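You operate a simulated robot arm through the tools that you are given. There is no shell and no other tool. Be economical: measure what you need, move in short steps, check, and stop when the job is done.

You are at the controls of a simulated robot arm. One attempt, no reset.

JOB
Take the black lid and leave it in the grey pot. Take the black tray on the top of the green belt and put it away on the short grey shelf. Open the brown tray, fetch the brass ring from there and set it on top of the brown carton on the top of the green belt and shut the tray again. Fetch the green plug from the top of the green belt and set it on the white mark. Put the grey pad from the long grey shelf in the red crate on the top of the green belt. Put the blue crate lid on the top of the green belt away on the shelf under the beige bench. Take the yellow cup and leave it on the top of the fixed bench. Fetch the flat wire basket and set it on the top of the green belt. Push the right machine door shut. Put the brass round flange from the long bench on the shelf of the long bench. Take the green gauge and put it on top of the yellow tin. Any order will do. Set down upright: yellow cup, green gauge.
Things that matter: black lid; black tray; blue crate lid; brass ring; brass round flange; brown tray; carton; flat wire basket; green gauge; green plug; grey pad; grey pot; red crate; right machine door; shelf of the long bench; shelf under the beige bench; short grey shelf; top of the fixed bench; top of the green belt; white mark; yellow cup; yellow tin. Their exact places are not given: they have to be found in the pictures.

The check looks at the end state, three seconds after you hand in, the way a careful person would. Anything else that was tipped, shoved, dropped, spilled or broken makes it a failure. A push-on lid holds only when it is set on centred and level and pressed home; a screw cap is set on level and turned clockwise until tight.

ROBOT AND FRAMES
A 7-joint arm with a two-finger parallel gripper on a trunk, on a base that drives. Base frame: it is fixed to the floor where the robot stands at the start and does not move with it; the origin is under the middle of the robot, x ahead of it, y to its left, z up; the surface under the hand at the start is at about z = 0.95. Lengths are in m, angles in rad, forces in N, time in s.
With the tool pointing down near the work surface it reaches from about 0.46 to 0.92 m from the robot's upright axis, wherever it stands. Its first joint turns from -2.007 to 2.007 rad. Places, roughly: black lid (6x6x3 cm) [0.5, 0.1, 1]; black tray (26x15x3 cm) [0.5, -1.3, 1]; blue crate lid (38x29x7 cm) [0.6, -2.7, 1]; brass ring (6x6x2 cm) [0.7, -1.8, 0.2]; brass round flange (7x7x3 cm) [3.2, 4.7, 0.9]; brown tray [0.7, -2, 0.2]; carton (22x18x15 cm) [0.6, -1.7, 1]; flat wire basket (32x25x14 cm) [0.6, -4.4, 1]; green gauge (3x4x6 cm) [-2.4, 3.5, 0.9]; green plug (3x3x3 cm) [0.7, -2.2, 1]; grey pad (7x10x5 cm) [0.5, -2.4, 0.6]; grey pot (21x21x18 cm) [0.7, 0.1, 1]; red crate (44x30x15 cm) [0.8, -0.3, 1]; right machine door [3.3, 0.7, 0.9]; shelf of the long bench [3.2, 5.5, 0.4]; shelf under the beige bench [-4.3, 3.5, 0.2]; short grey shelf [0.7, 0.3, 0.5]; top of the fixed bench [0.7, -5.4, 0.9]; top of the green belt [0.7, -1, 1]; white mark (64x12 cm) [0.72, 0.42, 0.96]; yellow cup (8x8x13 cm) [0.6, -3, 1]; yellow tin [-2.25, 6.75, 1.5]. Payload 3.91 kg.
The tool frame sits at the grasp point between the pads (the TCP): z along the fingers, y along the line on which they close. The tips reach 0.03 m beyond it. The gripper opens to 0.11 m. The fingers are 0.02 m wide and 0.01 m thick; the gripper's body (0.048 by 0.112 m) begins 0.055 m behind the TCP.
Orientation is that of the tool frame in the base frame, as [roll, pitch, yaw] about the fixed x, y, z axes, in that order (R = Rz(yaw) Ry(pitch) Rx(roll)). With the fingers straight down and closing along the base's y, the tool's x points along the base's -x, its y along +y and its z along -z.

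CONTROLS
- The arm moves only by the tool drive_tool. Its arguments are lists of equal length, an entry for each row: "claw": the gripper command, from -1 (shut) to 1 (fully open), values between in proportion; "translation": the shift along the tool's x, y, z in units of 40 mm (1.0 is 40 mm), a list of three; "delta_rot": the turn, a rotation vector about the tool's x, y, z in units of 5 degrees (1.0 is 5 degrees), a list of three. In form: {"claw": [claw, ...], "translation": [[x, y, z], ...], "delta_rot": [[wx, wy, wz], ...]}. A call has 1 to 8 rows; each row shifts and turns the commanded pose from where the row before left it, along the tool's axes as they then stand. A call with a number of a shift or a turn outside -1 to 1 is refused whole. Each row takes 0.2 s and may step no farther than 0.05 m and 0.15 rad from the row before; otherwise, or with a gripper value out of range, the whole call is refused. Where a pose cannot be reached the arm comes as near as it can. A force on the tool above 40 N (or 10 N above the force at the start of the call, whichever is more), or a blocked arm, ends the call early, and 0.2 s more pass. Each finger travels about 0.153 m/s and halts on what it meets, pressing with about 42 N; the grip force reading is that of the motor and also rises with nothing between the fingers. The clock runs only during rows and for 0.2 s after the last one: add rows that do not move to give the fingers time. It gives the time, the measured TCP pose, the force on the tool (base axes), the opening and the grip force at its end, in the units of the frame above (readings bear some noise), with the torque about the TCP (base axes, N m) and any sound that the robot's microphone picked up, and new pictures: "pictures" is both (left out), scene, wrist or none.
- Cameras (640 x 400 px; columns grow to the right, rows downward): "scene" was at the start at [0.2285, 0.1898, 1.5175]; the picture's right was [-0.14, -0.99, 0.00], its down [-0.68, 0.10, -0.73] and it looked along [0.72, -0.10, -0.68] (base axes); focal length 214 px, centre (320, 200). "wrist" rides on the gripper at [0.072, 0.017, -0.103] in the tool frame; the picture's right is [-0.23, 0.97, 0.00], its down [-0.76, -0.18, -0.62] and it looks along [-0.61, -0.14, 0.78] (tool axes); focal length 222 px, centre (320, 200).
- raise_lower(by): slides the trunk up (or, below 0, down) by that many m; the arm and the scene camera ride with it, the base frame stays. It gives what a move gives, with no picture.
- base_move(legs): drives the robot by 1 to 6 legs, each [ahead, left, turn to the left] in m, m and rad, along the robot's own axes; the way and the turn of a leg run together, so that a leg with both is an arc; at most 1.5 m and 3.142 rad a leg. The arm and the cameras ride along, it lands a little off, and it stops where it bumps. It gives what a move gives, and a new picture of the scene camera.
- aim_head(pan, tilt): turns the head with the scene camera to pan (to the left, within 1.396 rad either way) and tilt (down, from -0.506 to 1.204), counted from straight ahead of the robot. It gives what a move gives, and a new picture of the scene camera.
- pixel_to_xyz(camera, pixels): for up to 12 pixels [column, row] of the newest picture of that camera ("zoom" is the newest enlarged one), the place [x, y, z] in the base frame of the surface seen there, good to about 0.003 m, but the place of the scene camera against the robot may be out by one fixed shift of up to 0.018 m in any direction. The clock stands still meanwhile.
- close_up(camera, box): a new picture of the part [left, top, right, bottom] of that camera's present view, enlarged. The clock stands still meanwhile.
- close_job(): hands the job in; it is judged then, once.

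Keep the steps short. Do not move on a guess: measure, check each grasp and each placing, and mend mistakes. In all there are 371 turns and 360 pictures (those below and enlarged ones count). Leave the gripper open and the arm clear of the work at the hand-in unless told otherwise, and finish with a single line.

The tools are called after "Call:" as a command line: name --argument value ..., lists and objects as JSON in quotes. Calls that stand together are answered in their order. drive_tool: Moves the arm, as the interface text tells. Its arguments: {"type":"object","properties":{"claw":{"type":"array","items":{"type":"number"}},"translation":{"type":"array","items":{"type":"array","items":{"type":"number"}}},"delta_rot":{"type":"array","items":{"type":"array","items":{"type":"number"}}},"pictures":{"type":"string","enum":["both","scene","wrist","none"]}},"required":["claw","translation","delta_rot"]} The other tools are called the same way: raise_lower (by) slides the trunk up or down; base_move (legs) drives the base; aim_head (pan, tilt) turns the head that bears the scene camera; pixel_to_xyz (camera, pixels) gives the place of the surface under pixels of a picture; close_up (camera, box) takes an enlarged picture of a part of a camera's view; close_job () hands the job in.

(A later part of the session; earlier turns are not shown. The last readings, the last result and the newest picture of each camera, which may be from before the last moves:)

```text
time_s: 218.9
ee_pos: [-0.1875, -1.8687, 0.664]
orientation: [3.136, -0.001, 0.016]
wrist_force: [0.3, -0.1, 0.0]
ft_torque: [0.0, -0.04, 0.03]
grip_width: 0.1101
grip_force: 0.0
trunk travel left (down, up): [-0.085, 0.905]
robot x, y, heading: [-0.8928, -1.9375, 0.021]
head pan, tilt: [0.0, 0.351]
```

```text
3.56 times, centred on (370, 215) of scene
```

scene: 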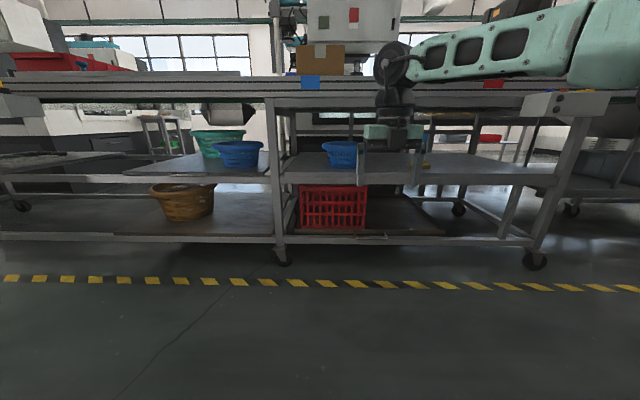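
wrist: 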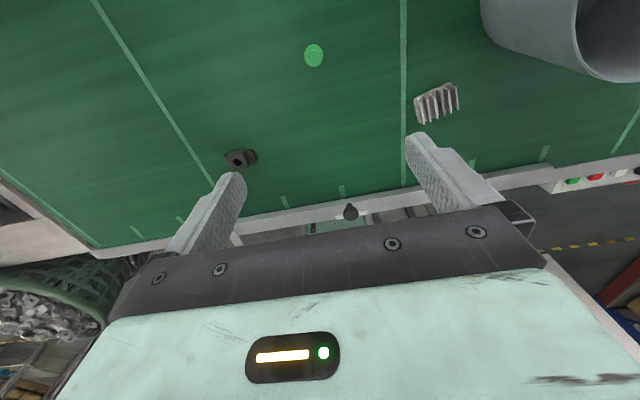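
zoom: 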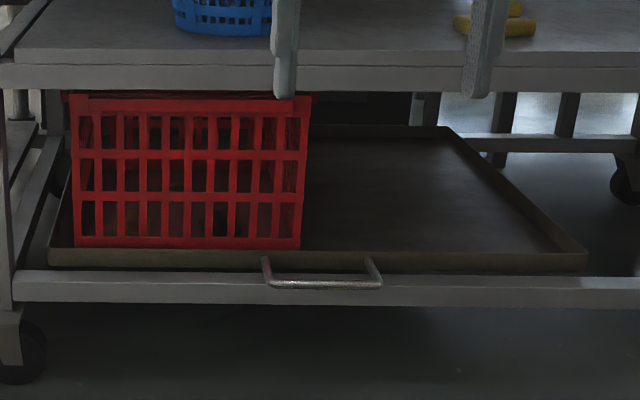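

The brown tray is a drawer (x 0.40–1.01, y −1.57…−2.38) with a bar handle at (0.32, −1.97, 0.195). I'll grip the bar: turn the hand −90° so it closes along x, then pitch 35° forward.

Call:
drive_tool --claw '[1, 1, 1, 1, 1, 1, 1, 1]' --translation '[[0, 0, 0], [0, 0, 0], [0, 0, 0], [0, 0, 0], [0, 0, 0], [0, 0, 0], [0, 0, 0], [0, 0, 0]]' --delta_rot '[[0, 0, -1], [0, 0, -1], [0, 0, -1], [0, 0, -1], [0, 0, -1], [0, 0, -1], [0, 0, -1], [0, 0, -1]]' --pictures "none"

Call:
drive_tool --claw '[1, 1, 1, 1, 1, 1, 1, 1]' --translation '[[0, 0, 0], [0, 0, 0], [0, 0, 0], [0, 0, 0], [0, 0, 0], [0, 0, 0], [0, 0, 0], [0, 0, 0]]' --delta_rot '[[0, 0, -1], [0, 0, -1], [0, 0, -1], [0, 0, -1], [0, 0, -1], [0, 0, -1], [0, 0, -1], [0, 0, -1]]' --pictures "none"

Call:
drive_tool --claw '[1, 1, 1, 1, 1, 1, 1, 1]' --translation '[[0, 0, 0], [0, 0, 0], [0, 0, 0], [0, 0, 0], [0, 0, 0], [0, 0, 0], [0, 0, 0], [0, 0, 0]]' --delta_rot '[[0, 0, -1], [0, 0, -1], [-1, 0, 0], [-1, 0, 0], [-1, 0, 0], [-1, 0, 0], [-1, 0, 0], [-1, 0, 0]]'

```text
time_s: 220.7
ee_pos: [-0.1889, -1.8686, 0.6641]
orientation: [3.14, 0.002, 0.715]
wrist_force: [0.1, 0.4, 0.4]
ft_torque: [-0.01, 0.0, -0.03]
grip_width: 0.1099
grip_force: 0.0
trunk travel left (down, up): [-0.085, 0.905]
robot x, y, heading: [-0.8905, -1.9371, 0.02]
head pan, tilt: [0.0, 0.351]
```

```text
time_s: 222.5
ee_pos: [-0.1867, -1.8685, 0.6636]
orientation: [3.14, 0.003, 1.413]
wrist_force: [0.1, -0.7, -0.4]
ft_torque: [-0.02, 0.03, 0.0]
grip_width: 0.1101
grip_force: 0.0
trunk travel left (down, up): [-0.085, 0.905]
robot x, y, heading: [-0.8922, -1.9366, 0.02]
head pan, tilt: [0.0, 0.351]
```

```text
time_s: 224.3
ee_pos: [-0.1887, -1.8692, 0.6629]
orientation: [2.616, 0.004, 1.584]
wrist_force: [-0.2, -0.7, 0.7]
ft_torque: [0.01, 0.02, 0.02]
grip_width: 0.1103
grip_force: 0.1
trunk travel left (down, up): [-0.085, 0.905]
robot x, y, heading: [-0.8939, -1.9381, 0.02]
head pan, tilt: [0.0, 0.351]
```

scene: 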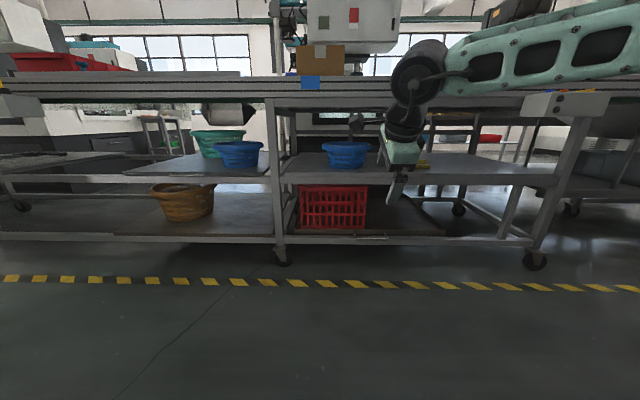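
wrist: 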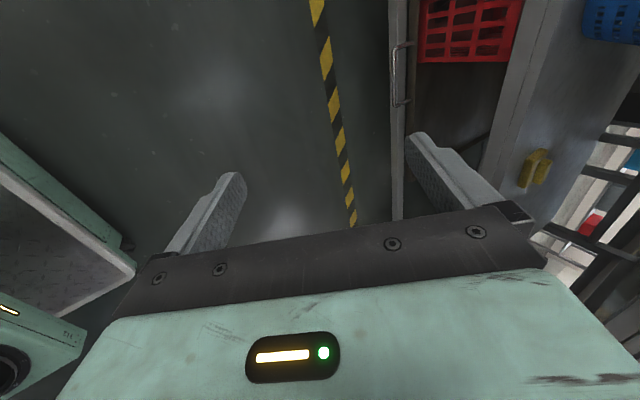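

Call:
close_up --camera "wrist" --box '[360, 20, 440, 130]'

Call:
pixel_to_xyz --camera "wrist" --pixels '[[393, 60], [394, 75], [394, 95], [406, 44], [405, 103], [403, 75], [425, 75], [400, 140]]'

```text
3.64 times, centred on (400, 75) of wrist
```

zoom: 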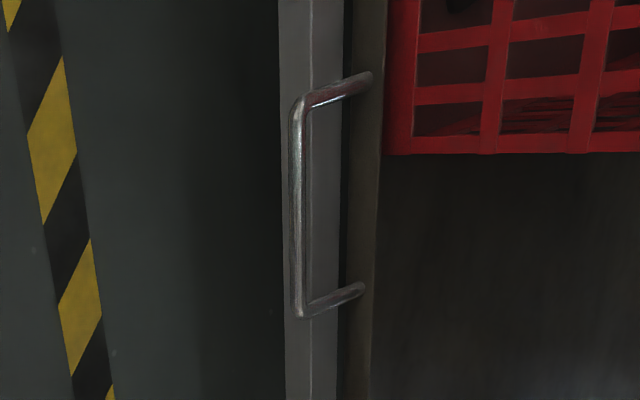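

```text
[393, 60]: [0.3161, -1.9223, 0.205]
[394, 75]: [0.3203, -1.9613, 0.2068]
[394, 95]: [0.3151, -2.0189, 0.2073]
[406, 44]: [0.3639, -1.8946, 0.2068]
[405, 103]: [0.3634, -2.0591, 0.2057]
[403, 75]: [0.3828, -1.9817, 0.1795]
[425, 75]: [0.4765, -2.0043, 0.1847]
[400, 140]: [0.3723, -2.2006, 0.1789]
```

Call:
raise_lower --by -0.08

Call:
base_move --legs '[[0.4, -0.113, 0]]'

Call:
drive_tool --claw '[0.3, 0.3, 0.3, 0.3, 0.3, 0.3, 0.3]' --translation '[[0, -0.51, 0.885], [0, -0.51, 0.885], [0, -0.51, 0.885], [0, -0.51, 0.885], [0, -0.51, 0.885], [0, -0.51, 0.885], [0, 0, 0]]' --delta_rot '[[0, 0, 0], [0, 0, 0], [0, 0, 0], [0, 0, 0], [0, 0, 0], [0, 0, 0], [0, 0, 0]]'

```text
time_s: 225.4
ee_pos: [-0.1881, -1.8689, 0.5822]
orientation: [2.617, 0.004, 1.585]
wrist_force: [0.1, 0.2, 0.0]
ft_torque: [0.0, -0.02, 0.05]
grip_width: 0.1102
grip_force: 0.0
trunk travel left (down, up): [-0.005, 0.985]
robot x, y, heading: [-0.8958, -1.9362, 0.024]
head pan, tilt: [0.0, 0.351]
```

```text
time_s: 228.0
ee_pos: [0.2081, -1.9747, 0.5829]
orientation: [2.615, 0.004, 1.585]
wrist_force: [-0.5, -0.1, -0.9]
ft_torque: [0.0, 0.03, 0.0]
grip_width: 0.11
grip_force: 0.0
trunk travel left (down, up): [-0.005, 0.985]
robot x, y, heading: [-0.4959, -2.0453, 0.023]
head pan, tilt: [0.0, 0.351]
```

scene: 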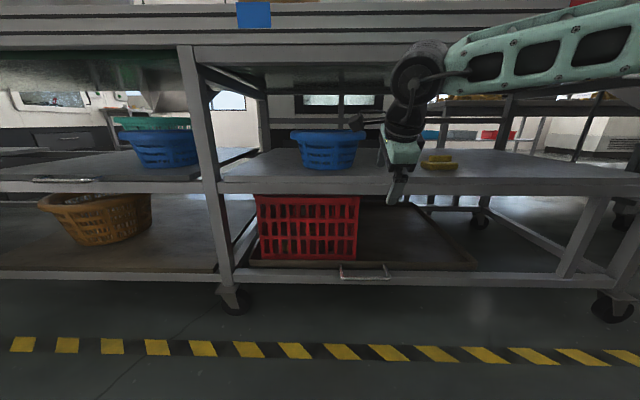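

```text
time_s: 229.6
ee_pos: [0.2088, -1.9789, 0.3375]
orientation: [2.616, 0.005, 1.585]
wrist_force: [1.4, 0.6, -0.1]
ft_torque: [0.01, 0.02, 0.0]
grip_width: 0.0716
grip_force: 0.0
trunk travel left (down, up): [-0.005, 0.985]
robot x, y, heading: [-0.4933, -2.0447, 0.021]
head pan, tilt: [0.0, 0.351]
```

scene: 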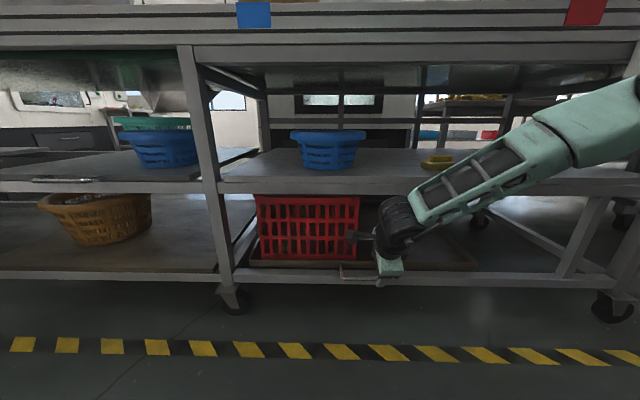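
wrist: 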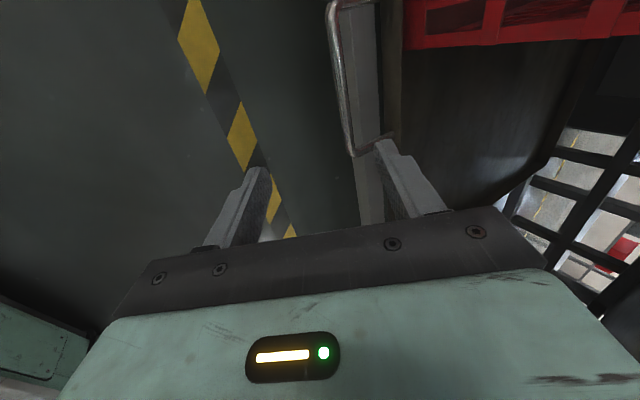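

Call:
pixel_to_xyz --camera "wrist" --pixels '[[333, 40], [338, 80], [345, 120], [355, 150], [385, 137], [372, 60], [380, 120], [372, 2]]'

```text
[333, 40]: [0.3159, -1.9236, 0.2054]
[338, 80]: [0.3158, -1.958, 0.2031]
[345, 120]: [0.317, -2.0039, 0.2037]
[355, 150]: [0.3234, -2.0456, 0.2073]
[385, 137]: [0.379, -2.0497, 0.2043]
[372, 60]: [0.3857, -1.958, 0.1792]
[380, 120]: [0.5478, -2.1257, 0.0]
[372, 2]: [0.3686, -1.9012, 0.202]
```

Call:
drive_tool --claw '[0.3, 0.3, 0.3]' --translation '[[0, 0.345, 0.78], [0, 0.345, 0.78], [0, 0, 0]]' --delta_rot '[[0, 0, 0], [0, 0, 0], [0, 0, 0]]' --pictures "wrist"

```text
time_s: 230.4
ee_pos: [0.2656, -1.9748, 0.2976]
orientation: [2.616, 0.003, 1.585]
wrist_force: [0.1, -0.3, -0.6]
ft_torque: [-0.06, 0.0, -0.01]
grip_width: 0.0716
grip_force: 0.0
trunk travel left (down, up): [-0.005, 0.985]
robot x, y, heading: [-0.4934, -2.0403, 0.025]
head pan, tilt: [0.0, 0.351]
```

wrist: 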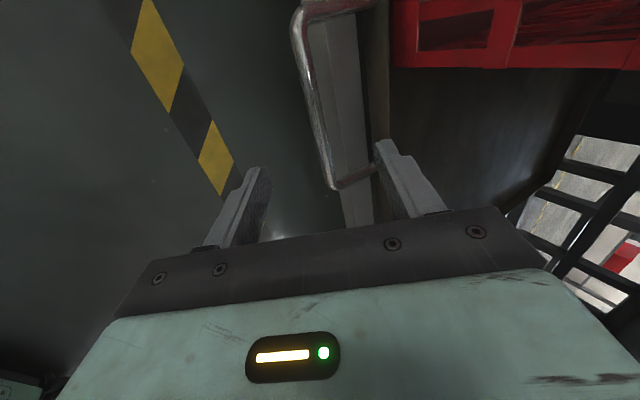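

Call:
drive_tool --claw '[0.3, 0.3, 0.3, 0.3]' --translation '[[0, 0, 0.8], [0, 0, 0.8], [0, 0, 0.8], [0, 0, 0]]' --delta_rot '[[0, 0, 0], [0, 0, 0], [0, 0, 0], [0, 0, 0]]'

```text
time_s: 231.4
ee_pos: [0.3149, -1.9772, 0.212]
orientation: [2.615, 0.003, 1.585]
wrist_force: [-0.7, -0.6, -0.7]
ft_torque: [-0.02, -0.01, -0.04]
grip_width: 0.0716
grip_force: 0.0
trunk travel left (down, up): [-0.005, 0.985]
robot x, y, heading: [-0.4944, -2.0466, 0.018]
head pan, tilt: [0.0, 0.351]
```

scene: 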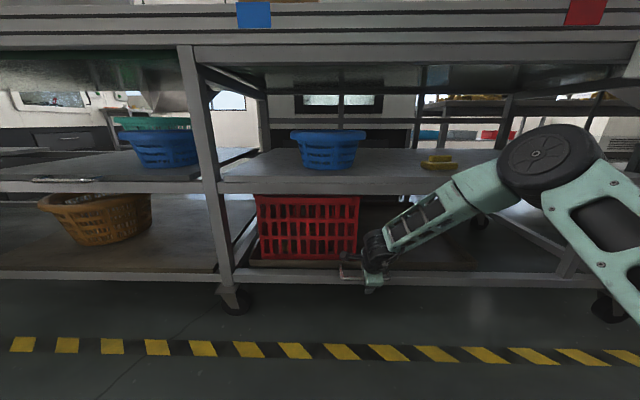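
wrist: 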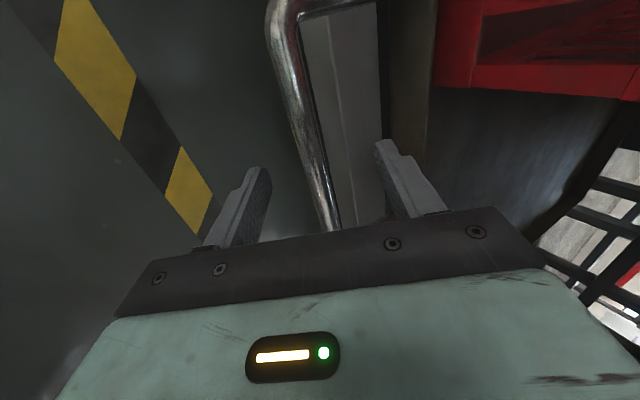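

The bar is between the fingers. Close.

Call:
drive_tool --claw '[-1, -1, -1, -1]' --translation '[[0, 0, 0], [0, 0, 0], [0, 0, 0], [0, 0, 0]]' --delta_rot '[[0, 0, 0], [0, 0, 0], [0, 0, 0], [0, 0, 0]]' --pictures "wrist"

```text
time_s: 232.4
ee_pos: [0.3155, -1.9762, 0.2136]
orientation: [2.619, 0.003, 1.586]
wrist_force: [-6.7, -0.2, -2.6]
ft_torque: [0.14, 0.09, -0.69]
grip_width: 0.0136
grip_force: 44.5
trunk travel left (down, up): [-0.005, 0.985]
robot x, y, heading: [-0.4995, -2.0446, 0.023]
head pan, tilt: [0.0, 0.351]
```

wrist: 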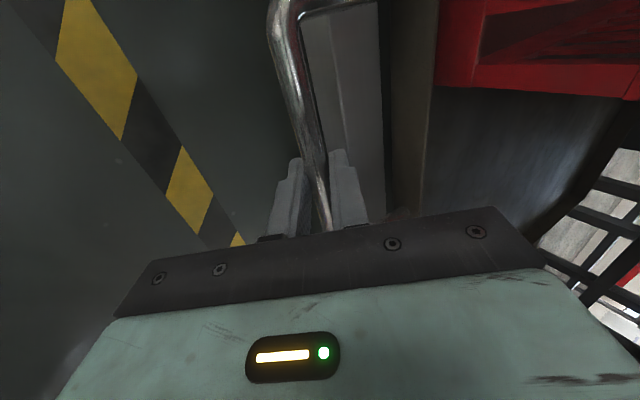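

Bar held. Pull 0.1 m straight back with the base and check.

Call:
base_move --legs '[[-0.1, 0.002, 0]]'

```text
time_s: 233.5
ee_pos: [0.2163, -1.9781, 0.2126]
orientation: [2.615, 0.006, 1.585]
wrist_force: [-1.7, -9.1, -6.0]
ft_torque: [0.63, 0.02, -0.37]
grip_width: 0.0137
grip_force: 45.0
trunk travel left (down, up): [-0.005, 0.985]
robot x, y, heading: [-0.5928, -2.0426, 0.027]
head pan, tilt: [0.0, 0.351]
```

scene: 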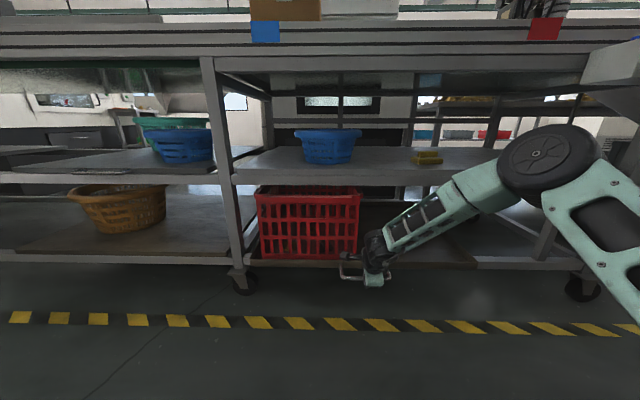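

The drawer comes out. Pull further.

Call:
base_move --legs '[[-0.15, 0.008, 0]]'

Call:
base_move --legs '[[-0.15, 0.006, 0]]'

```text
time_s: 234.9
ee_pos: [0.0658, -1.9761, 0.2124]
orientation: [2.616, 0.013, 1.58]
wrist_force: [-1.3, -33.1, 5.2]
ft_torque: [0.15, -0.01, -0.48]
grip_width: 0.0135
grip_force: 44.6
trunk travel left (down, up): [-0.005, 0.985]
robot x, y, heading: [-0.7444, -2.0418, 0.024]
head pan, tilt: [0.0, 0.351]
```

scene: 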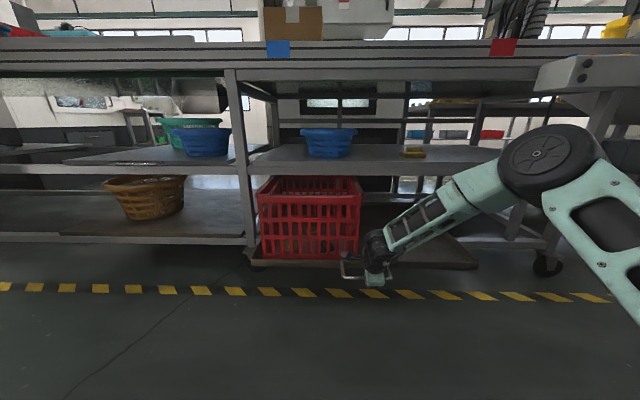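

```text
time_s: 236.3
ee_pos: [-0.0803, -1.9758, 0.2117]
orientation: [2.617, 0.012, 1.576]
wrist_force: [-2.3, -4.4, 4.7]
ft_torque: [0.41, -0.04, -0.18]
grip_width: 0.0137
grip_force: 44.7
trunk travel left (down, up): [-0.005, 0.985]
robot x, y, heading: [-0.8967, -2.0369, 0.023]
head pan, tilt: [0.0, 0.351]
```

scene: 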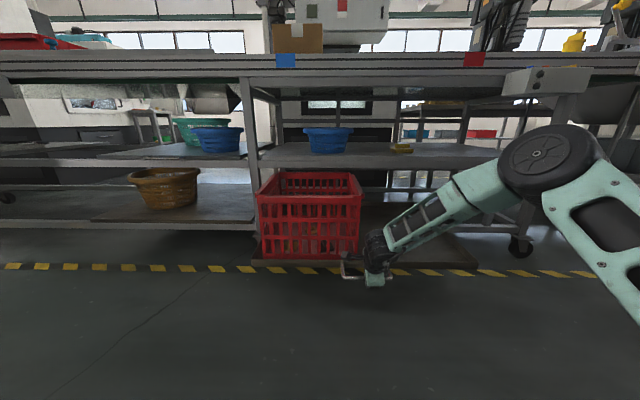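

Opened ≈ 0.40 m. Release, back off along the fingers and look from above for the ring.

Call:
drive_tool --claw '[0.3, 0.3, 0.3, 0.3, 0.3, 0.3]' --translation '[[0, 0, 0], [0, 0, 0], [0, 0, -0.8], [0, 0, -0.9], [0, 0, -0.9], [0, 0, -0.9]]' --delta_rot '[[0, 0, 0], [0, 0, 0], [0, 0, 0], [0, 0, 0], [0, 0, 0], [0, 0, 0]]' --pictures "none"

Call:
raise_lower --by 0.4

Call:
raise_lower --by 0.3

Call:
aim_head --pan -0.05 --tilt 0.85

```text
time_s: 237.7
ee_pos: [-0.1516, -1.9748, 0.3342]
orientation: [2.616, 0.015, 1.576]
wrist_force: [-0.8, -0.6, -0.5]
ft_torque: [0.01, -0.01, -0.02]
grip_width: 0.0715
grip_force: 0.1
trunk travel left (down, up): [-0.005, 0.985]
robot x, y, heading: [-0.8906, -2.0371, 0.018]
head pan, tilt: [0.0, 0.351]
```

```text
time_s: 241.5
ee_pos: [-0.1519, -1.9752, 0.7347]
orientation: [2.616, 0.012, 1.575]
wrist_force: [-0.2, -0.2, 0.6]
ft_torque: [-0.02, 0.0, 0.0]
grip_width: 0.0716
grip_force: 0.0
trunk travel left (down, up): [-0.405, 0.585]
robot x, y, heading: [-0.8925, -2.0369, 0.019]
head pan, tilt: [0.0, 0.351]
```

```text
time_s: 244.5
ee_pos: [-0.1504, -1.9752, 1.0335]
orientation: [2.615, 0.013, 1.576]
wrist_force: [-0.3, -0.2, 0.2]
ft_torque: [0.0, 0.0, 0.02]
grip_width: 0.0713
grip_force: 0.1
trunk travel left (down, up): [-0.705, 0.285]
robot x, y, heading: [-0.8911, -2.0365, 0.017]
head pan, tilt: [0.0, 0.351]
```

```text
time_s: 245.4
ee_pos: [-0.1508, -1.9753, 1.0338]
orientation: [2.616, 0.013, 1.577]
wrist_force: [-0.3, 0.7, -0.2]
ft_torque: [0.02, -0.01, 0.0]
grip_width: 0.0717
grip_force: 0.1
trunk travel left (down, up): [-0.705, 0.285]
robot x, y, heading: [-0.8925, -2.0368, 0.024]
head pan, tilt: [-0.051, 0.85]
```

scene: 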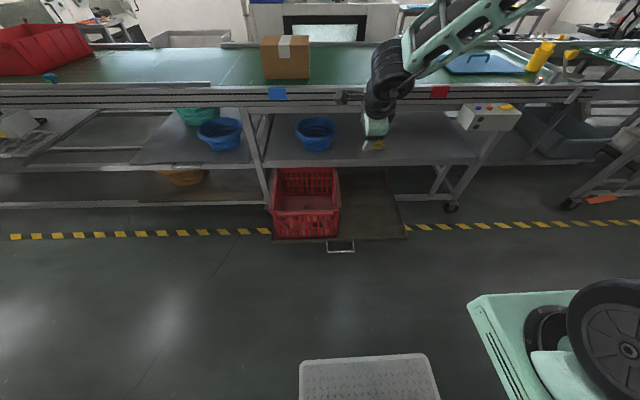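

Call:
close_up --camera "scene" --box '[250, 150, 430, 260]'

Call:
drive_tool --claw '[0.3]' --translation '[[0, 0, 0]]' --delta_rot '[[0, 0, 0]]' --pictures "wrist"

```text
3.56 times, centred on (340, 205) of scene
```

zoom: 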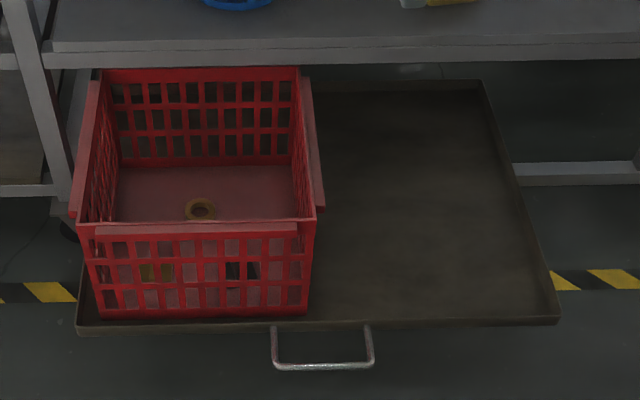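

```text
time_s: 245.8
ee_pos: [-0.1507, -1.9745, 1.0339]
orientation: [2.617, 0.012, 1.577]
wrist_force: [-0.1, -0.2, -0.4]
ft_torque: [0.0, -0.01, 0.01]
grip_width: 0.0716
grip_force: 0.0
trunk travel left (down, up): [-0.705, 0.285]
robot x, y, heading: [-0.8937, -2.0379, 0.021]
head pan, tilt: [-0.051, 0.85]
```

wrist: 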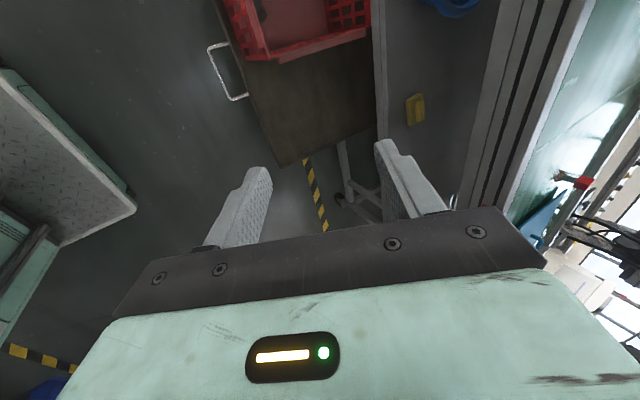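

The brass ring lies inside the red basket, at zoom (200,208). Measure.

Call:
pixel_to_xyz --camera "scene" --pixels '[[306, 208], [304, 206], [310, 206], [306, 212], [296, 200], [272, 211], [338, 212], [278, 172], [334, 170], [306, 200], [341, 250], [305, 172]]'

Call:
close_up --camera "scene" --box '[275, 165, 345, 240]'

```text
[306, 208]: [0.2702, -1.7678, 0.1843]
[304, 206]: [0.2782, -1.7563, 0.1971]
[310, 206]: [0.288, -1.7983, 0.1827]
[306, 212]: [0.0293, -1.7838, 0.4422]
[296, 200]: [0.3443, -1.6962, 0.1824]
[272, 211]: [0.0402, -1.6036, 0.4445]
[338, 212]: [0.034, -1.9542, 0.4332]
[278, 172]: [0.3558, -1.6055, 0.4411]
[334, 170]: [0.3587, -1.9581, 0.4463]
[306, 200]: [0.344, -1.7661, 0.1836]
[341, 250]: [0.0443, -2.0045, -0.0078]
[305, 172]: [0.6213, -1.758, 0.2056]
```

```text
5.33 times, centred on (310, 202) of scene
```

zoom: 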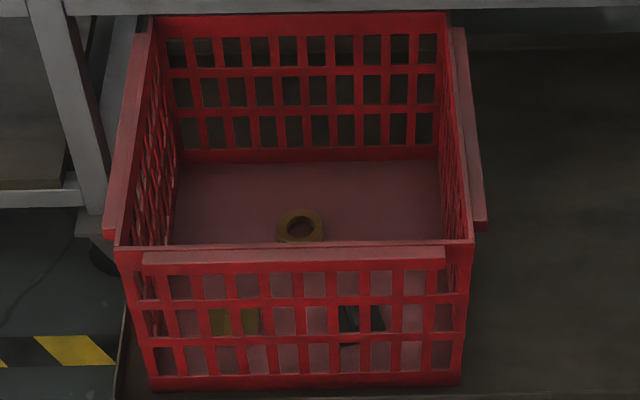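

Call:
drive_tool --claw '[1, 1, 1, 1, 1, 1, 1]' --translation '[[0, 0, 0], [0, 0, 0], [0, 0, 0], [0, 0, 0], [0, 0, 0], [0, 0, 0], [0, 0, 0]]' --delta_rot '[[1, 0, 0], [1, 0, 0], [1, 0, 0], [1, 0, 0], [1, 0, 0], [1, 0, 0], [0, 0, 0]]' --pictures "none"

Call:
base_move --legs '[[0.36, 0.2, -0.02]]'

Call:
raise_lower --by -0.35

Call:
drive_tool --claw '[1]' --translation '[[0, 0, 0]]' --delta_rot '[[0, 0, 0]]'

```text
time_s: 247.4
ee_pos: [-0.1519, -1.9744, 1.0349]
orientation: [3.141, 0.012, 1.577]
wrist_force: [0.2, 0.2, 0.1]
ft_torque: [0.0, 0.04, -0.02]
grip_width: 0.1102
grip_force: 0.0
trunk travel left (down, up): [-0.705, 0.285]
robot x, y, heading: [-0.8929, -2.0395, 0.022]
head pan, tilt: [-0.051, 0.85]
```

```text
time_s: 249.9
ee_pos: [0.202, -1.7879, 1.0338]
orientation: [-3.141, 0.012, 1.552]
wrist_force: [-0.2, -1.2, -0.6]
ft_torque: [-0.03, -0.02, -0.02]
grip_width: 0.1096
grip_force: 0.2
trunk travel left (down, up): [-0.705, 0.285]
robot x, y, heading: [-0.5427, -1.8329, 0.001]
head pan, tilt: [-0.051, 0.85]
```

scene: 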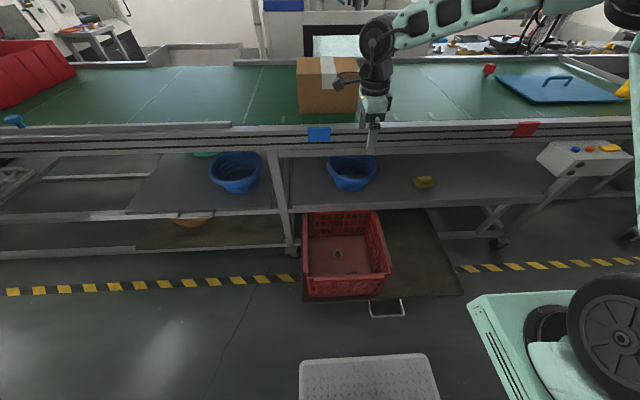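

```text
time_s: 253.4
ee_pos: [0.2011, -1.7873, 0.6836]
orientation: [3.14, 0.012, 1.553]
wrist_force: [-0.2, 0.2, 0.7]
ft_torque: [-0.01, -0.01, -0.01]
grip_width: 0.1104
grip_force: 0.1
trunk travel left (down, up): [-0.355, 0.635]
robot x, y, heading: [-0.5409, -1.8343, -0.003]
head pan, tilt: [-0.051, 0.85]
```

```text
time_s: 253.8
ee_pos: [0.201, -1.7885, 0.6842]
orientation: [3.14, 0.013, 1.553]
wrist_force: [-0.6, 0.4, -0.6]
ft_torque: [-0.03, -0.01, 0.02]
grip_width: 0.1098
grip_force: 0.1
trunk travel left (down, up): [-0.355, 0.635]
robot x, y, heading: [-0.5404, -1.8336, 0.002]
head pan, tilt: [-0.051, 0.85]
```

scene: 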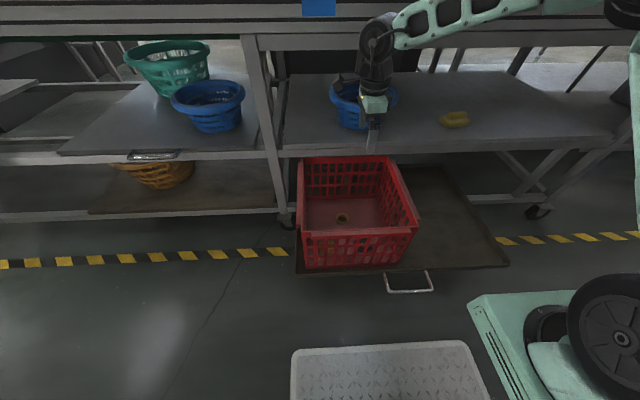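
wrist: 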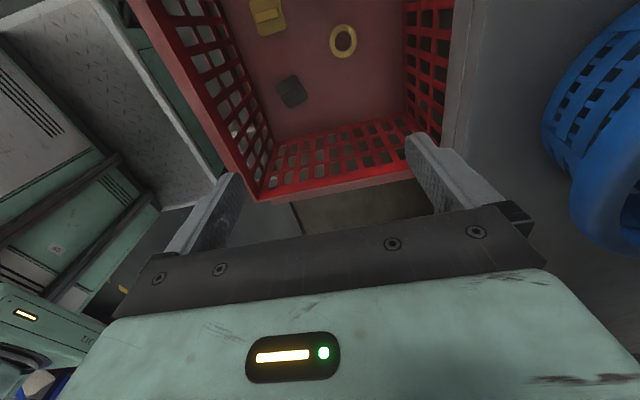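

Call:
pixel_to_xyz --camera "wrist" --pixels '[[343, 27], [343, 56], [333, 42], [353, 41], [343, 41], [292, 92], [268, 15], [310, 60], [380, 100], [230, 150], [450, 60], [330, 175]]'

Call:
close_up --camera "wrist" --box '[240, 0, 400, 110]'

```text
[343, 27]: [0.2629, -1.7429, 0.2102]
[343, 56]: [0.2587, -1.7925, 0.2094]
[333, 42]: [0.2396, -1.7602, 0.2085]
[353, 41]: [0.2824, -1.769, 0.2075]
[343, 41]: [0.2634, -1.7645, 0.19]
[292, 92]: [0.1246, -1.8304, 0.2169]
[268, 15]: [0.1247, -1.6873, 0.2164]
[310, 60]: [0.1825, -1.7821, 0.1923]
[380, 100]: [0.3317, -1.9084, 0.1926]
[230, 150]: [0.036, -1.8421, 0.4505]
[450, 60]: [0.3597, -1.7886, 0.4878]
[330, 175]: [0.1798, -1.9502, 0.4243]
```

```text
3.64 times, centred on (320, 55) of wrist
```

zoom: 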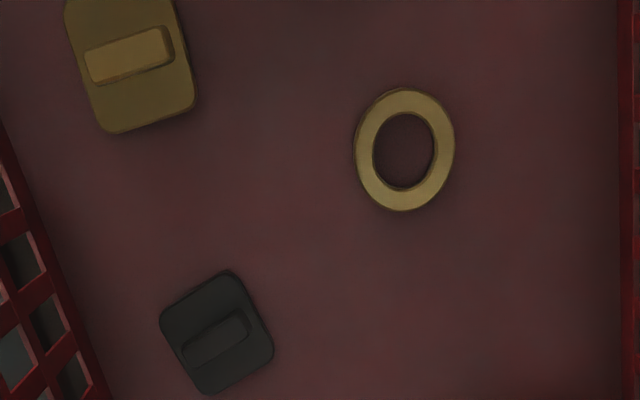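

Ring centre (0.262, −1.767), top 0.209, basket floor 0.192. Align above it, lower trunk 0.2 and then descend with the arm.

Call:
drive_tool --claw '[1, 1, 1]' --translation '[[0.28, 0.76, 0], [0.28, 0.76, 0], [0, 0, 0]]' --delta_rot '[[0, 0, 0], [0, 0, 0], [0, 0, 0]]' --pictures "none"

Call:
raise_lower --by -0.2

Call:
drive_tool --claw '[1, 1, 1, 1]' --translation '[[0, 0, 1], [0, 0, 1], [0, 0, 1], [0, 0, 0]]' --delta_rot '[[0, 0, 0], [0, 0, 0], [0, 0, 0], [0, 0, 0]]'

```text
time_s: 254.6
ee_pos: [0.2619, -1.7648, 0.6836]
orientation: [3.139, 0.013, 1.551]
wrist_force: [0.0, -0.5, 0.0]
ft_torque: [-0.01, 0.03, 0.0]
grip_width: 0.1098
grip_force: 0.2
trunk travel left (down, up): [-0.355, 0.635]
robot x, y, heading: [-0.5435, -1.8334, -0.006]
head pan, tilt: [-0.051, 0.85]
```

```text
time_s: 256.7
ee_pos: [0.2615, -1.7651, 0.4828]
orientation: [3.139, 0.012, 1.55]
wrist_force: [-0.4, -0.7, 0.0]
ft_torque: [-0.02, -0.04, -0.01]
grip_width: 0.11
grip_force: 0.1
trunk travel left (down, up): [-0.155, 0.835]
robot x, y, heading: [-0.5429, -1.8354, -0.003]
head pan, tilt: [-0.051, 0.85]
```

```text
time_s: 257.7
ee_pos: [0.2621, -1.7646, 0.362]
orientation: [3.14, 0.011, 1.551]
wrist_force: [-0.1, 0.2, 0.6]
ft_torque: [-0.01, 0.01, -0.02]
grip_width: 0.1101
grip_force: 0.0
trunk travel left (down, up): [-0.155, 0.835]
robot x, y, heading: [-0.5421, -1.833, 0.002]
head pan, tilt: [-0.051, 0.85]
```

scene: 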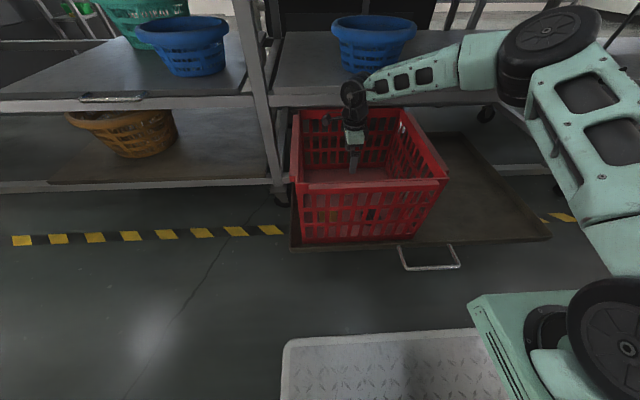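
wrist: 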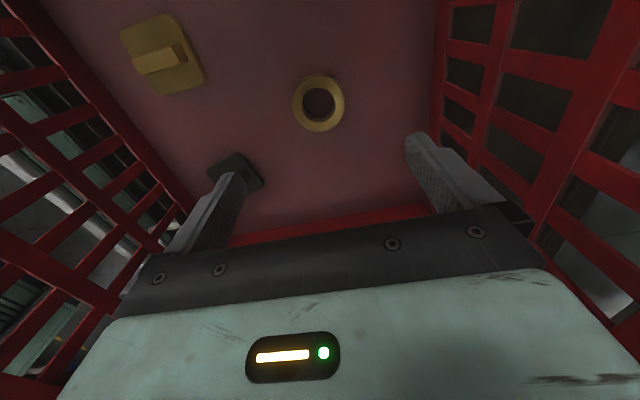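

Call:
pixel_to_xyz --camera "scene" --pixels '[[350, 85], [345, 92], [365, 82], [420, 62], [460, 45], [440, 90], [400, 100], [352, 130]]'

Call:
pixel_to_xyz --camera "wrist" --pixels '[[320, 75], [317, 130], [292, 103], [344, 100], [240, 168], [260, 185]]'

```text
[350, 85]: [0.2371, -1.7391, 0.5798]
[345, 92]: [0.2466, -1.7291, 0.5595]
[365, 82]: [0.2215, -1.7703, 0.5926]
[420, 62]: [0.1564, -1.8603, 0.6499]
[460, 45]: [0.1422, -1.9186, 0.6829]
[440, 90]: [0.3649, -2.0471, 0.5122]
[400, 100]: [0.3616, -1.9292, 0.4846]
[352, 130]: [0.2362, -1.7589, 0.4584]
```

```text
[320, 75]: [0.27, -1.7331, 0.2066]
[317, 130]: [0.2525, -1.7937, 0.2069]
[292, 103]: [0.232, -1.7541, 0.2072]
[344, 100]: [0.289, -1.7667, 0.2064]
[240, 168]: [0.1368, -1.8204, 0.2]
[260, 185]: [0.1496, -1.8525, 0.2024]
```

Call:
drive_tool --claw '[1, 1, 1, 1]' --translation '[[0, 0, 1], [0, 0, 1], [0, 0, 0.6], [0, 0, 0]]' --delta_rot '[[0, 0, 0], [0, 0, 0], [0, 0, 0], [0, 0, 0]]'

```text
time_s: 258.7
ee_pos: [0.2618, -1.7687, 0.2582]
orientation: [3.139, 0.012, 1.554]
wrist_force: [-0.3, -1.0, -0.3]
ft_torque: [0.06, 0.01, -0.02]
grip_width: 0.11
grip_force: 0.0
trunk travel left (down, up): [-0.155, 0.835]
robot x, y, heading: [-0.5423, -1.8344, 0.0]
head pan, tilt: [-0.051, 0.85]
```

scene: 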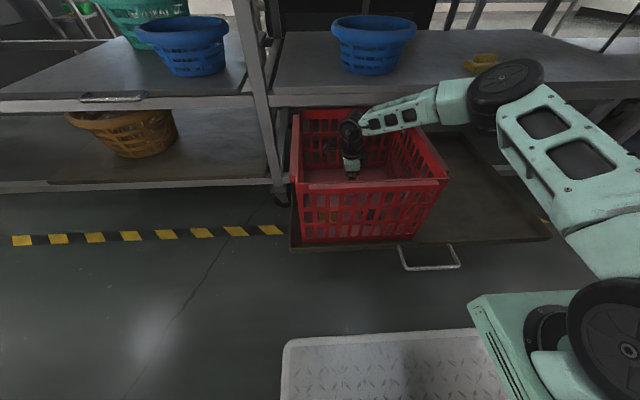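
wrist: 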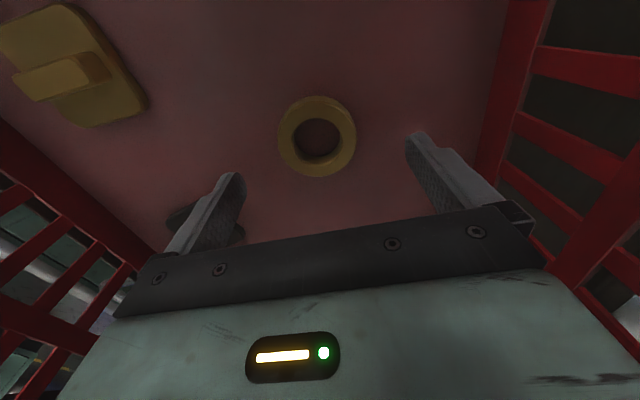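

Call:
pixel_to_xyz --camera "scene" --pixels '[[395, 125], [420, 122], [440, 122], [405, 110], [365, 125], [430, 100], [480, 115], [405, 108], [425, 150], [415, 120]]'

Call:
close_up --camera "scene" --box '[280, 50, 480, 200]'

```text
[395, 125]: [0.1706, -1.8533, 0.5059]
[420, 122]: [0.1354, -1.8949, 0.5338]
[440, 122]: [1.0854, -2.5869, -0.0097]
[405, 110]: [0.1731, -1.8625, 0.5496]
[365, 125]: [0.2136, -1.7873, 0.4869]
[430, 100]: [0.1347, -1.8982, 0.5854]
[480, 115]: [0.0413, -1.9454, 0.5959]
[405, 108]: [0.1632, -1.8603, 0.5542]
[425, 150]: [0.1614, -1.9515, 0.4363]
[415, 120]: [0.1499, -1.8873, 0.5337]
```

```text
2.67 times, centred on (380, 125) of scene
```

zoom: 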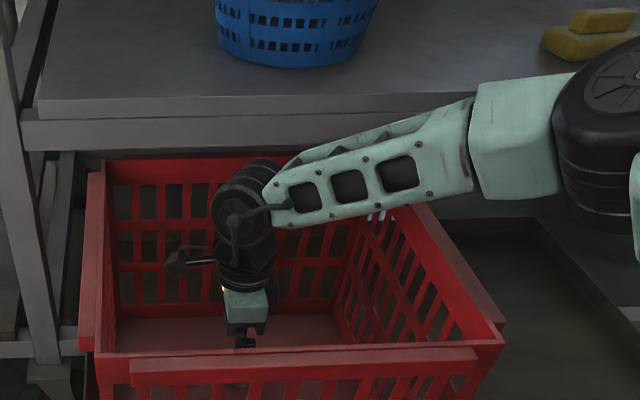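

Call:
drive_tool --claw '[1, 1, -1, -1, -1, -1]' --translation '[[0.12, 0, 0.4], [0, 0, 0.37], [0, 0, 0], [0, 0, 0], [0, 0, 0], [0, 0, 0]]' --delta_rot '[[0, 0, 0], [0, 0, 0], [0, 0, 0], [0, 0, 0], [0, 0, 0], [0, 0, 0]]' --pictures "wrist"

```text
time_s: 260.1
ee_pos: [0.2642, -1.7619, 0.2269]
orientation: [3.141, 0.014, 1.553]
wrist_force: [-0.2, -0.2, 0.6]
ft_torque: [0.03, 0.0, 0.01]
grip_width: 0.0588
grip_force: 41.9
trunk travel left (down, up): [-0.155, 0.835]
robot x, y, heading: [-0.5433, -1.832, 0.001]
head pan, tilt: [-0.051, 0.85]
```

wrist: 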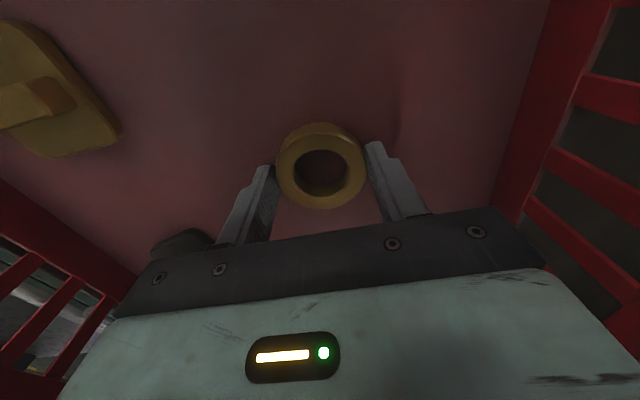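

Ring gripped (0.0588). Lift straight out of the basket.

Call:
drive_tool --claw '[-1, -1, -1, -1, -1, -1, -1, -1]' --translation '[[0, 0, -0.6], [0, 0, -1], [0, 0, -1], [0, 0, -1], [0, 0, -1], [0, 0, -1], [0, 0, -1], [0, 0, -1]]' --delta_rot '[[0, 0, 0], [0, 0, 0], [0, 0, 0], [0, 0, 0], [0, 0, 0], [0, 0, 0], [0, 0, 0], [0, 0, 0]]'

```text
time_s: 261.9
ee_pos: [0.2627, -1.7606, 0.5335]
orientation: [3.14, 0.012, 1.553]
wrist_force: [0.1, 0.2, -2.3]
ft_torque: [0.0, 0.03, 0.0]
grip_width: 0.0589
grip_force: 42.0
trunk travel left (down, up): [-0.155, 0.835]
robot x, y, heading: [-0.5387, -1.8307, -0.008]
head pan, tilt: [-0.051, 0.85]
```

scene: 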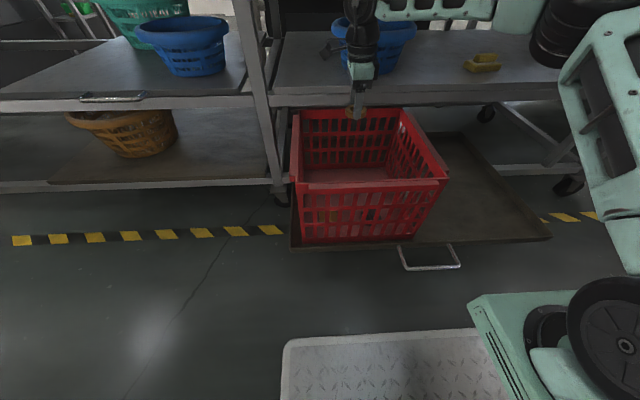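
wrist: 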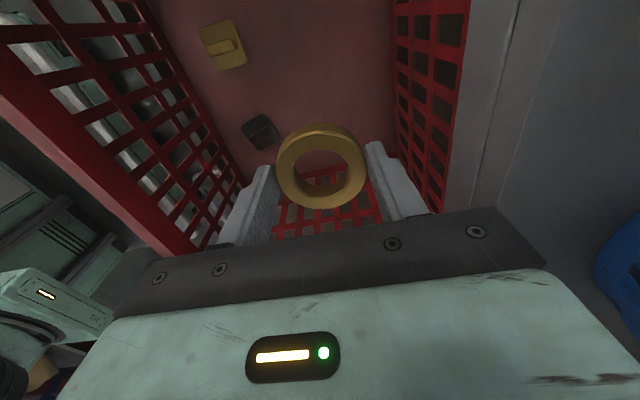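

Ring held. Back off, raise, and go left of the open drawer to reach the carton from there.

Call:
base_move --legs '[[-0.2, 0, 0]]'

Call:
raise_lower --by 0.4

Call:
raise_lower --by 0.36

Call:
base_move --legs '[[0, 0.56, 0]]'

Call:
aim_head --pan -0.5 --tilt 0.7

```text
time_s: 263.5
ee_pos: [0.0659, -1.7631, 0.5345]
orientation: [3.14, 0.011, 1.548]
wrist_force: [-0.5, 0.2, -2.2]
ft_torque: [0.0, -0.02, 0.0]
grip_width: 0.0589
grip_force: 41.8
trunk travel left (down, up): [-0.155, 0.835]
robot x, y, heading: [-0.7378, -1.8319, -0.005]
head pan, tilt: [-0.051, 0.85]
```

scene: 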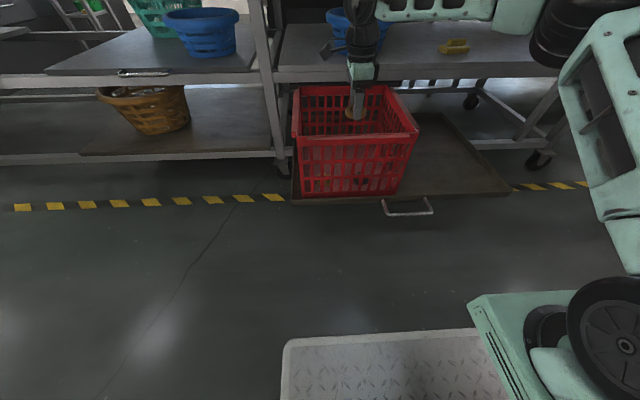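

```text
time_s: 267.3
ee_pos: [0.0662, -1.7619, 0.9338]
orientation: [3.139, 0.012, 1.547]
wrist_force: [1.3, 0.4, -2.7]
ft_torque: [-0.02, -0.03, 0.01]
grip_width: 0.0588
grip_force: 42.1
trunk travel left (down, up): [-0.555, 0.435]
robot x, y, heading: [-0.734, -1.8333, -0.006]
head pan, tilt: [-0.051, 0.85]
```

```text
time_s: 270.8
ee_pos: [0.067, -1.7624, 1.2944]
orientation: [3.141, 0.011, 1.548]
wrist_force: [1.1, 0.2, -2.5]
ft_torque: [0.03, -0.01, -0.01]
grip_width: 0.0584
grip_force: 42.4
trunk travel left (down, up): [-0.915, 0.075]
robot x, y, heading: [-0.7357, -1.8295, -0.007]
head pan, tilt: [-0.051, 0.85]
```

```text
time_s: 274.0
ee_pos: [0.0729, -1.225, 1.293]
orientation: [3.14, 0.011, 1.539]
wrist_force: [0.1, 0.1, -1.4]
ft_torque: [0.0, -0.01, 0.01]
grip_width: 0.0587
grip_force: 42.3
trunk travel left (down, up): [-0.915, 0.075]
robot x, y, heading: [-0.7317, -1.2835, -0.014]
head pan, tilt: [-0.051, 0.85]
```

scene: 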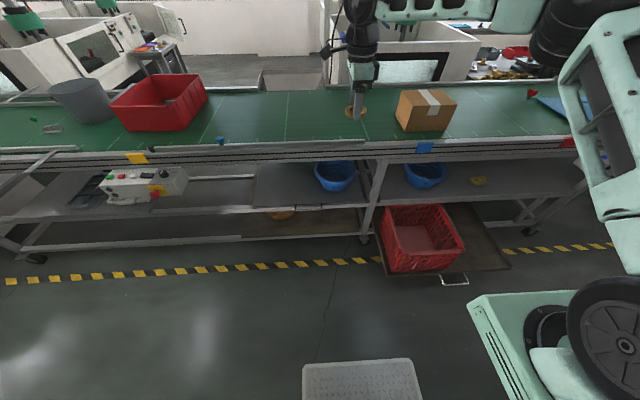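

```text
time_s: 274.9
ee_pos: [0.0729, -1.2245, 1.2948]
orientation: [3.14, 0.011, 1.539]
wrist_force: [-0.6, 0.6, -2.5]
ft_torque: [0.02, -0.04, -0.03]
grip_width: 0.0587
grip_force: 41.5
trunk travel left (down, up): [-0.915, 0.075]
robot x, y, heading: [-0.7313, -1.2873, -0.013]
head pan, tilt: [-0.499, 0.7]
```

scene: 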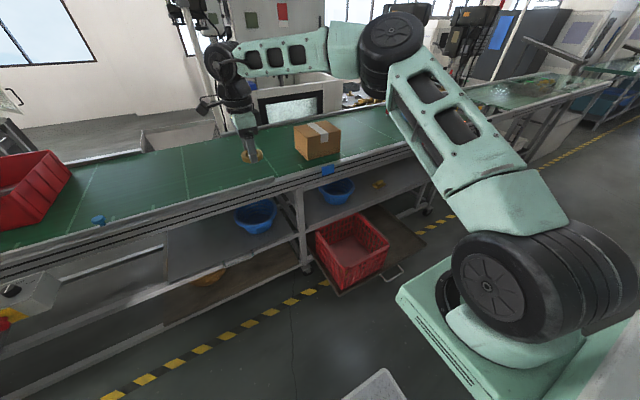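

Call:
base_move --legs '[[0, 0.12, 0.01], [0.68, 0, 0]]'

Call:
drive_tool --claw '[-1, -1, -1, -1, -1, -1, -1, -1]' --translation '[[-1, -0.4, 0], [-1, -0.4, 0], [-1, -0.4, 0], [-1, -0.4, 0], [-1, -0.4, 0], [-1, -0.4, 0], [-1, -0.4, 0], [-1, -0.4, 0]]' --delta_rot '[[0, 0, 0], [0, 0, 0], [0, 0, 0], [0, 0, 0], [0, 0, 0], [0, 0, 0], [0, 0, 0], [0, 0, 0]]'

```text
time_s: 279.5
ee_pos: [0.7528, -1.0988, 1.2944]
orientation: [3.14, 0.012, 1.549]
wrist_force: [-0.7, 0.0, -2.6]
ft_torque: [-0.01, -0.02, 0.0]
grip_width: 0.0588
grip_force: 42.6
trunk travel left (down, up): [-0.915, 0.075]
robot x, y, heading: [-0.0532, -1.1632, -0.01]
head pan, tilt: [-0.499, 0.7]
```

scene: 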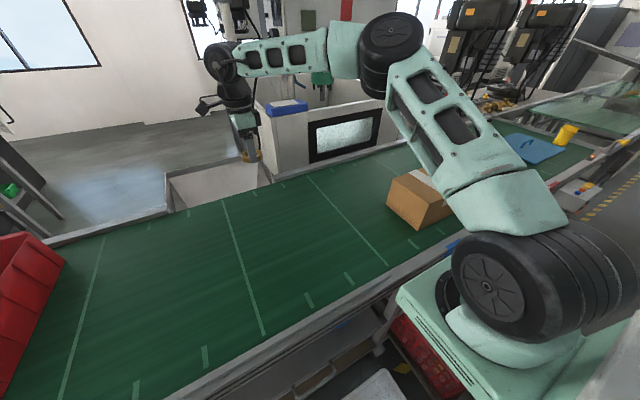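

```text
time_s: 281.3
ee_pos: [0.6203, -1.4115, 1.3025]
orientation: [3.139, 0.014, 1.551]
wrist_force: [-0.2, 0.7, -1.7]
ft_torque: [-0.02, 0.03, 0.0]
grip_width: 0.0589
grip_force: 42.2
trunk travel left (down, up): [-0.915, 0.075]
robot x, y, heading: [-0.0471, -1.167, -0.007]
head pan, tilt: [-0.499, 0.7]
```

scene: 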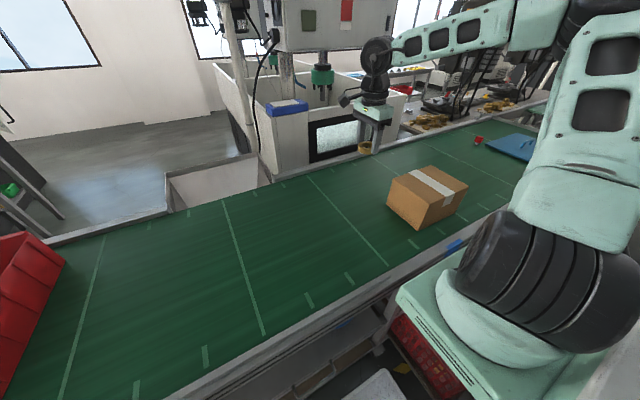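
wrist: 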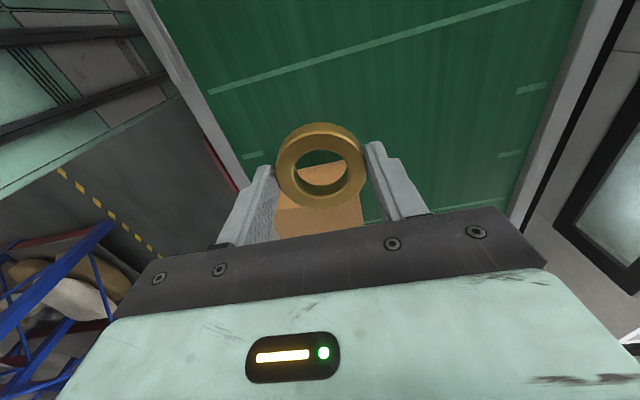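

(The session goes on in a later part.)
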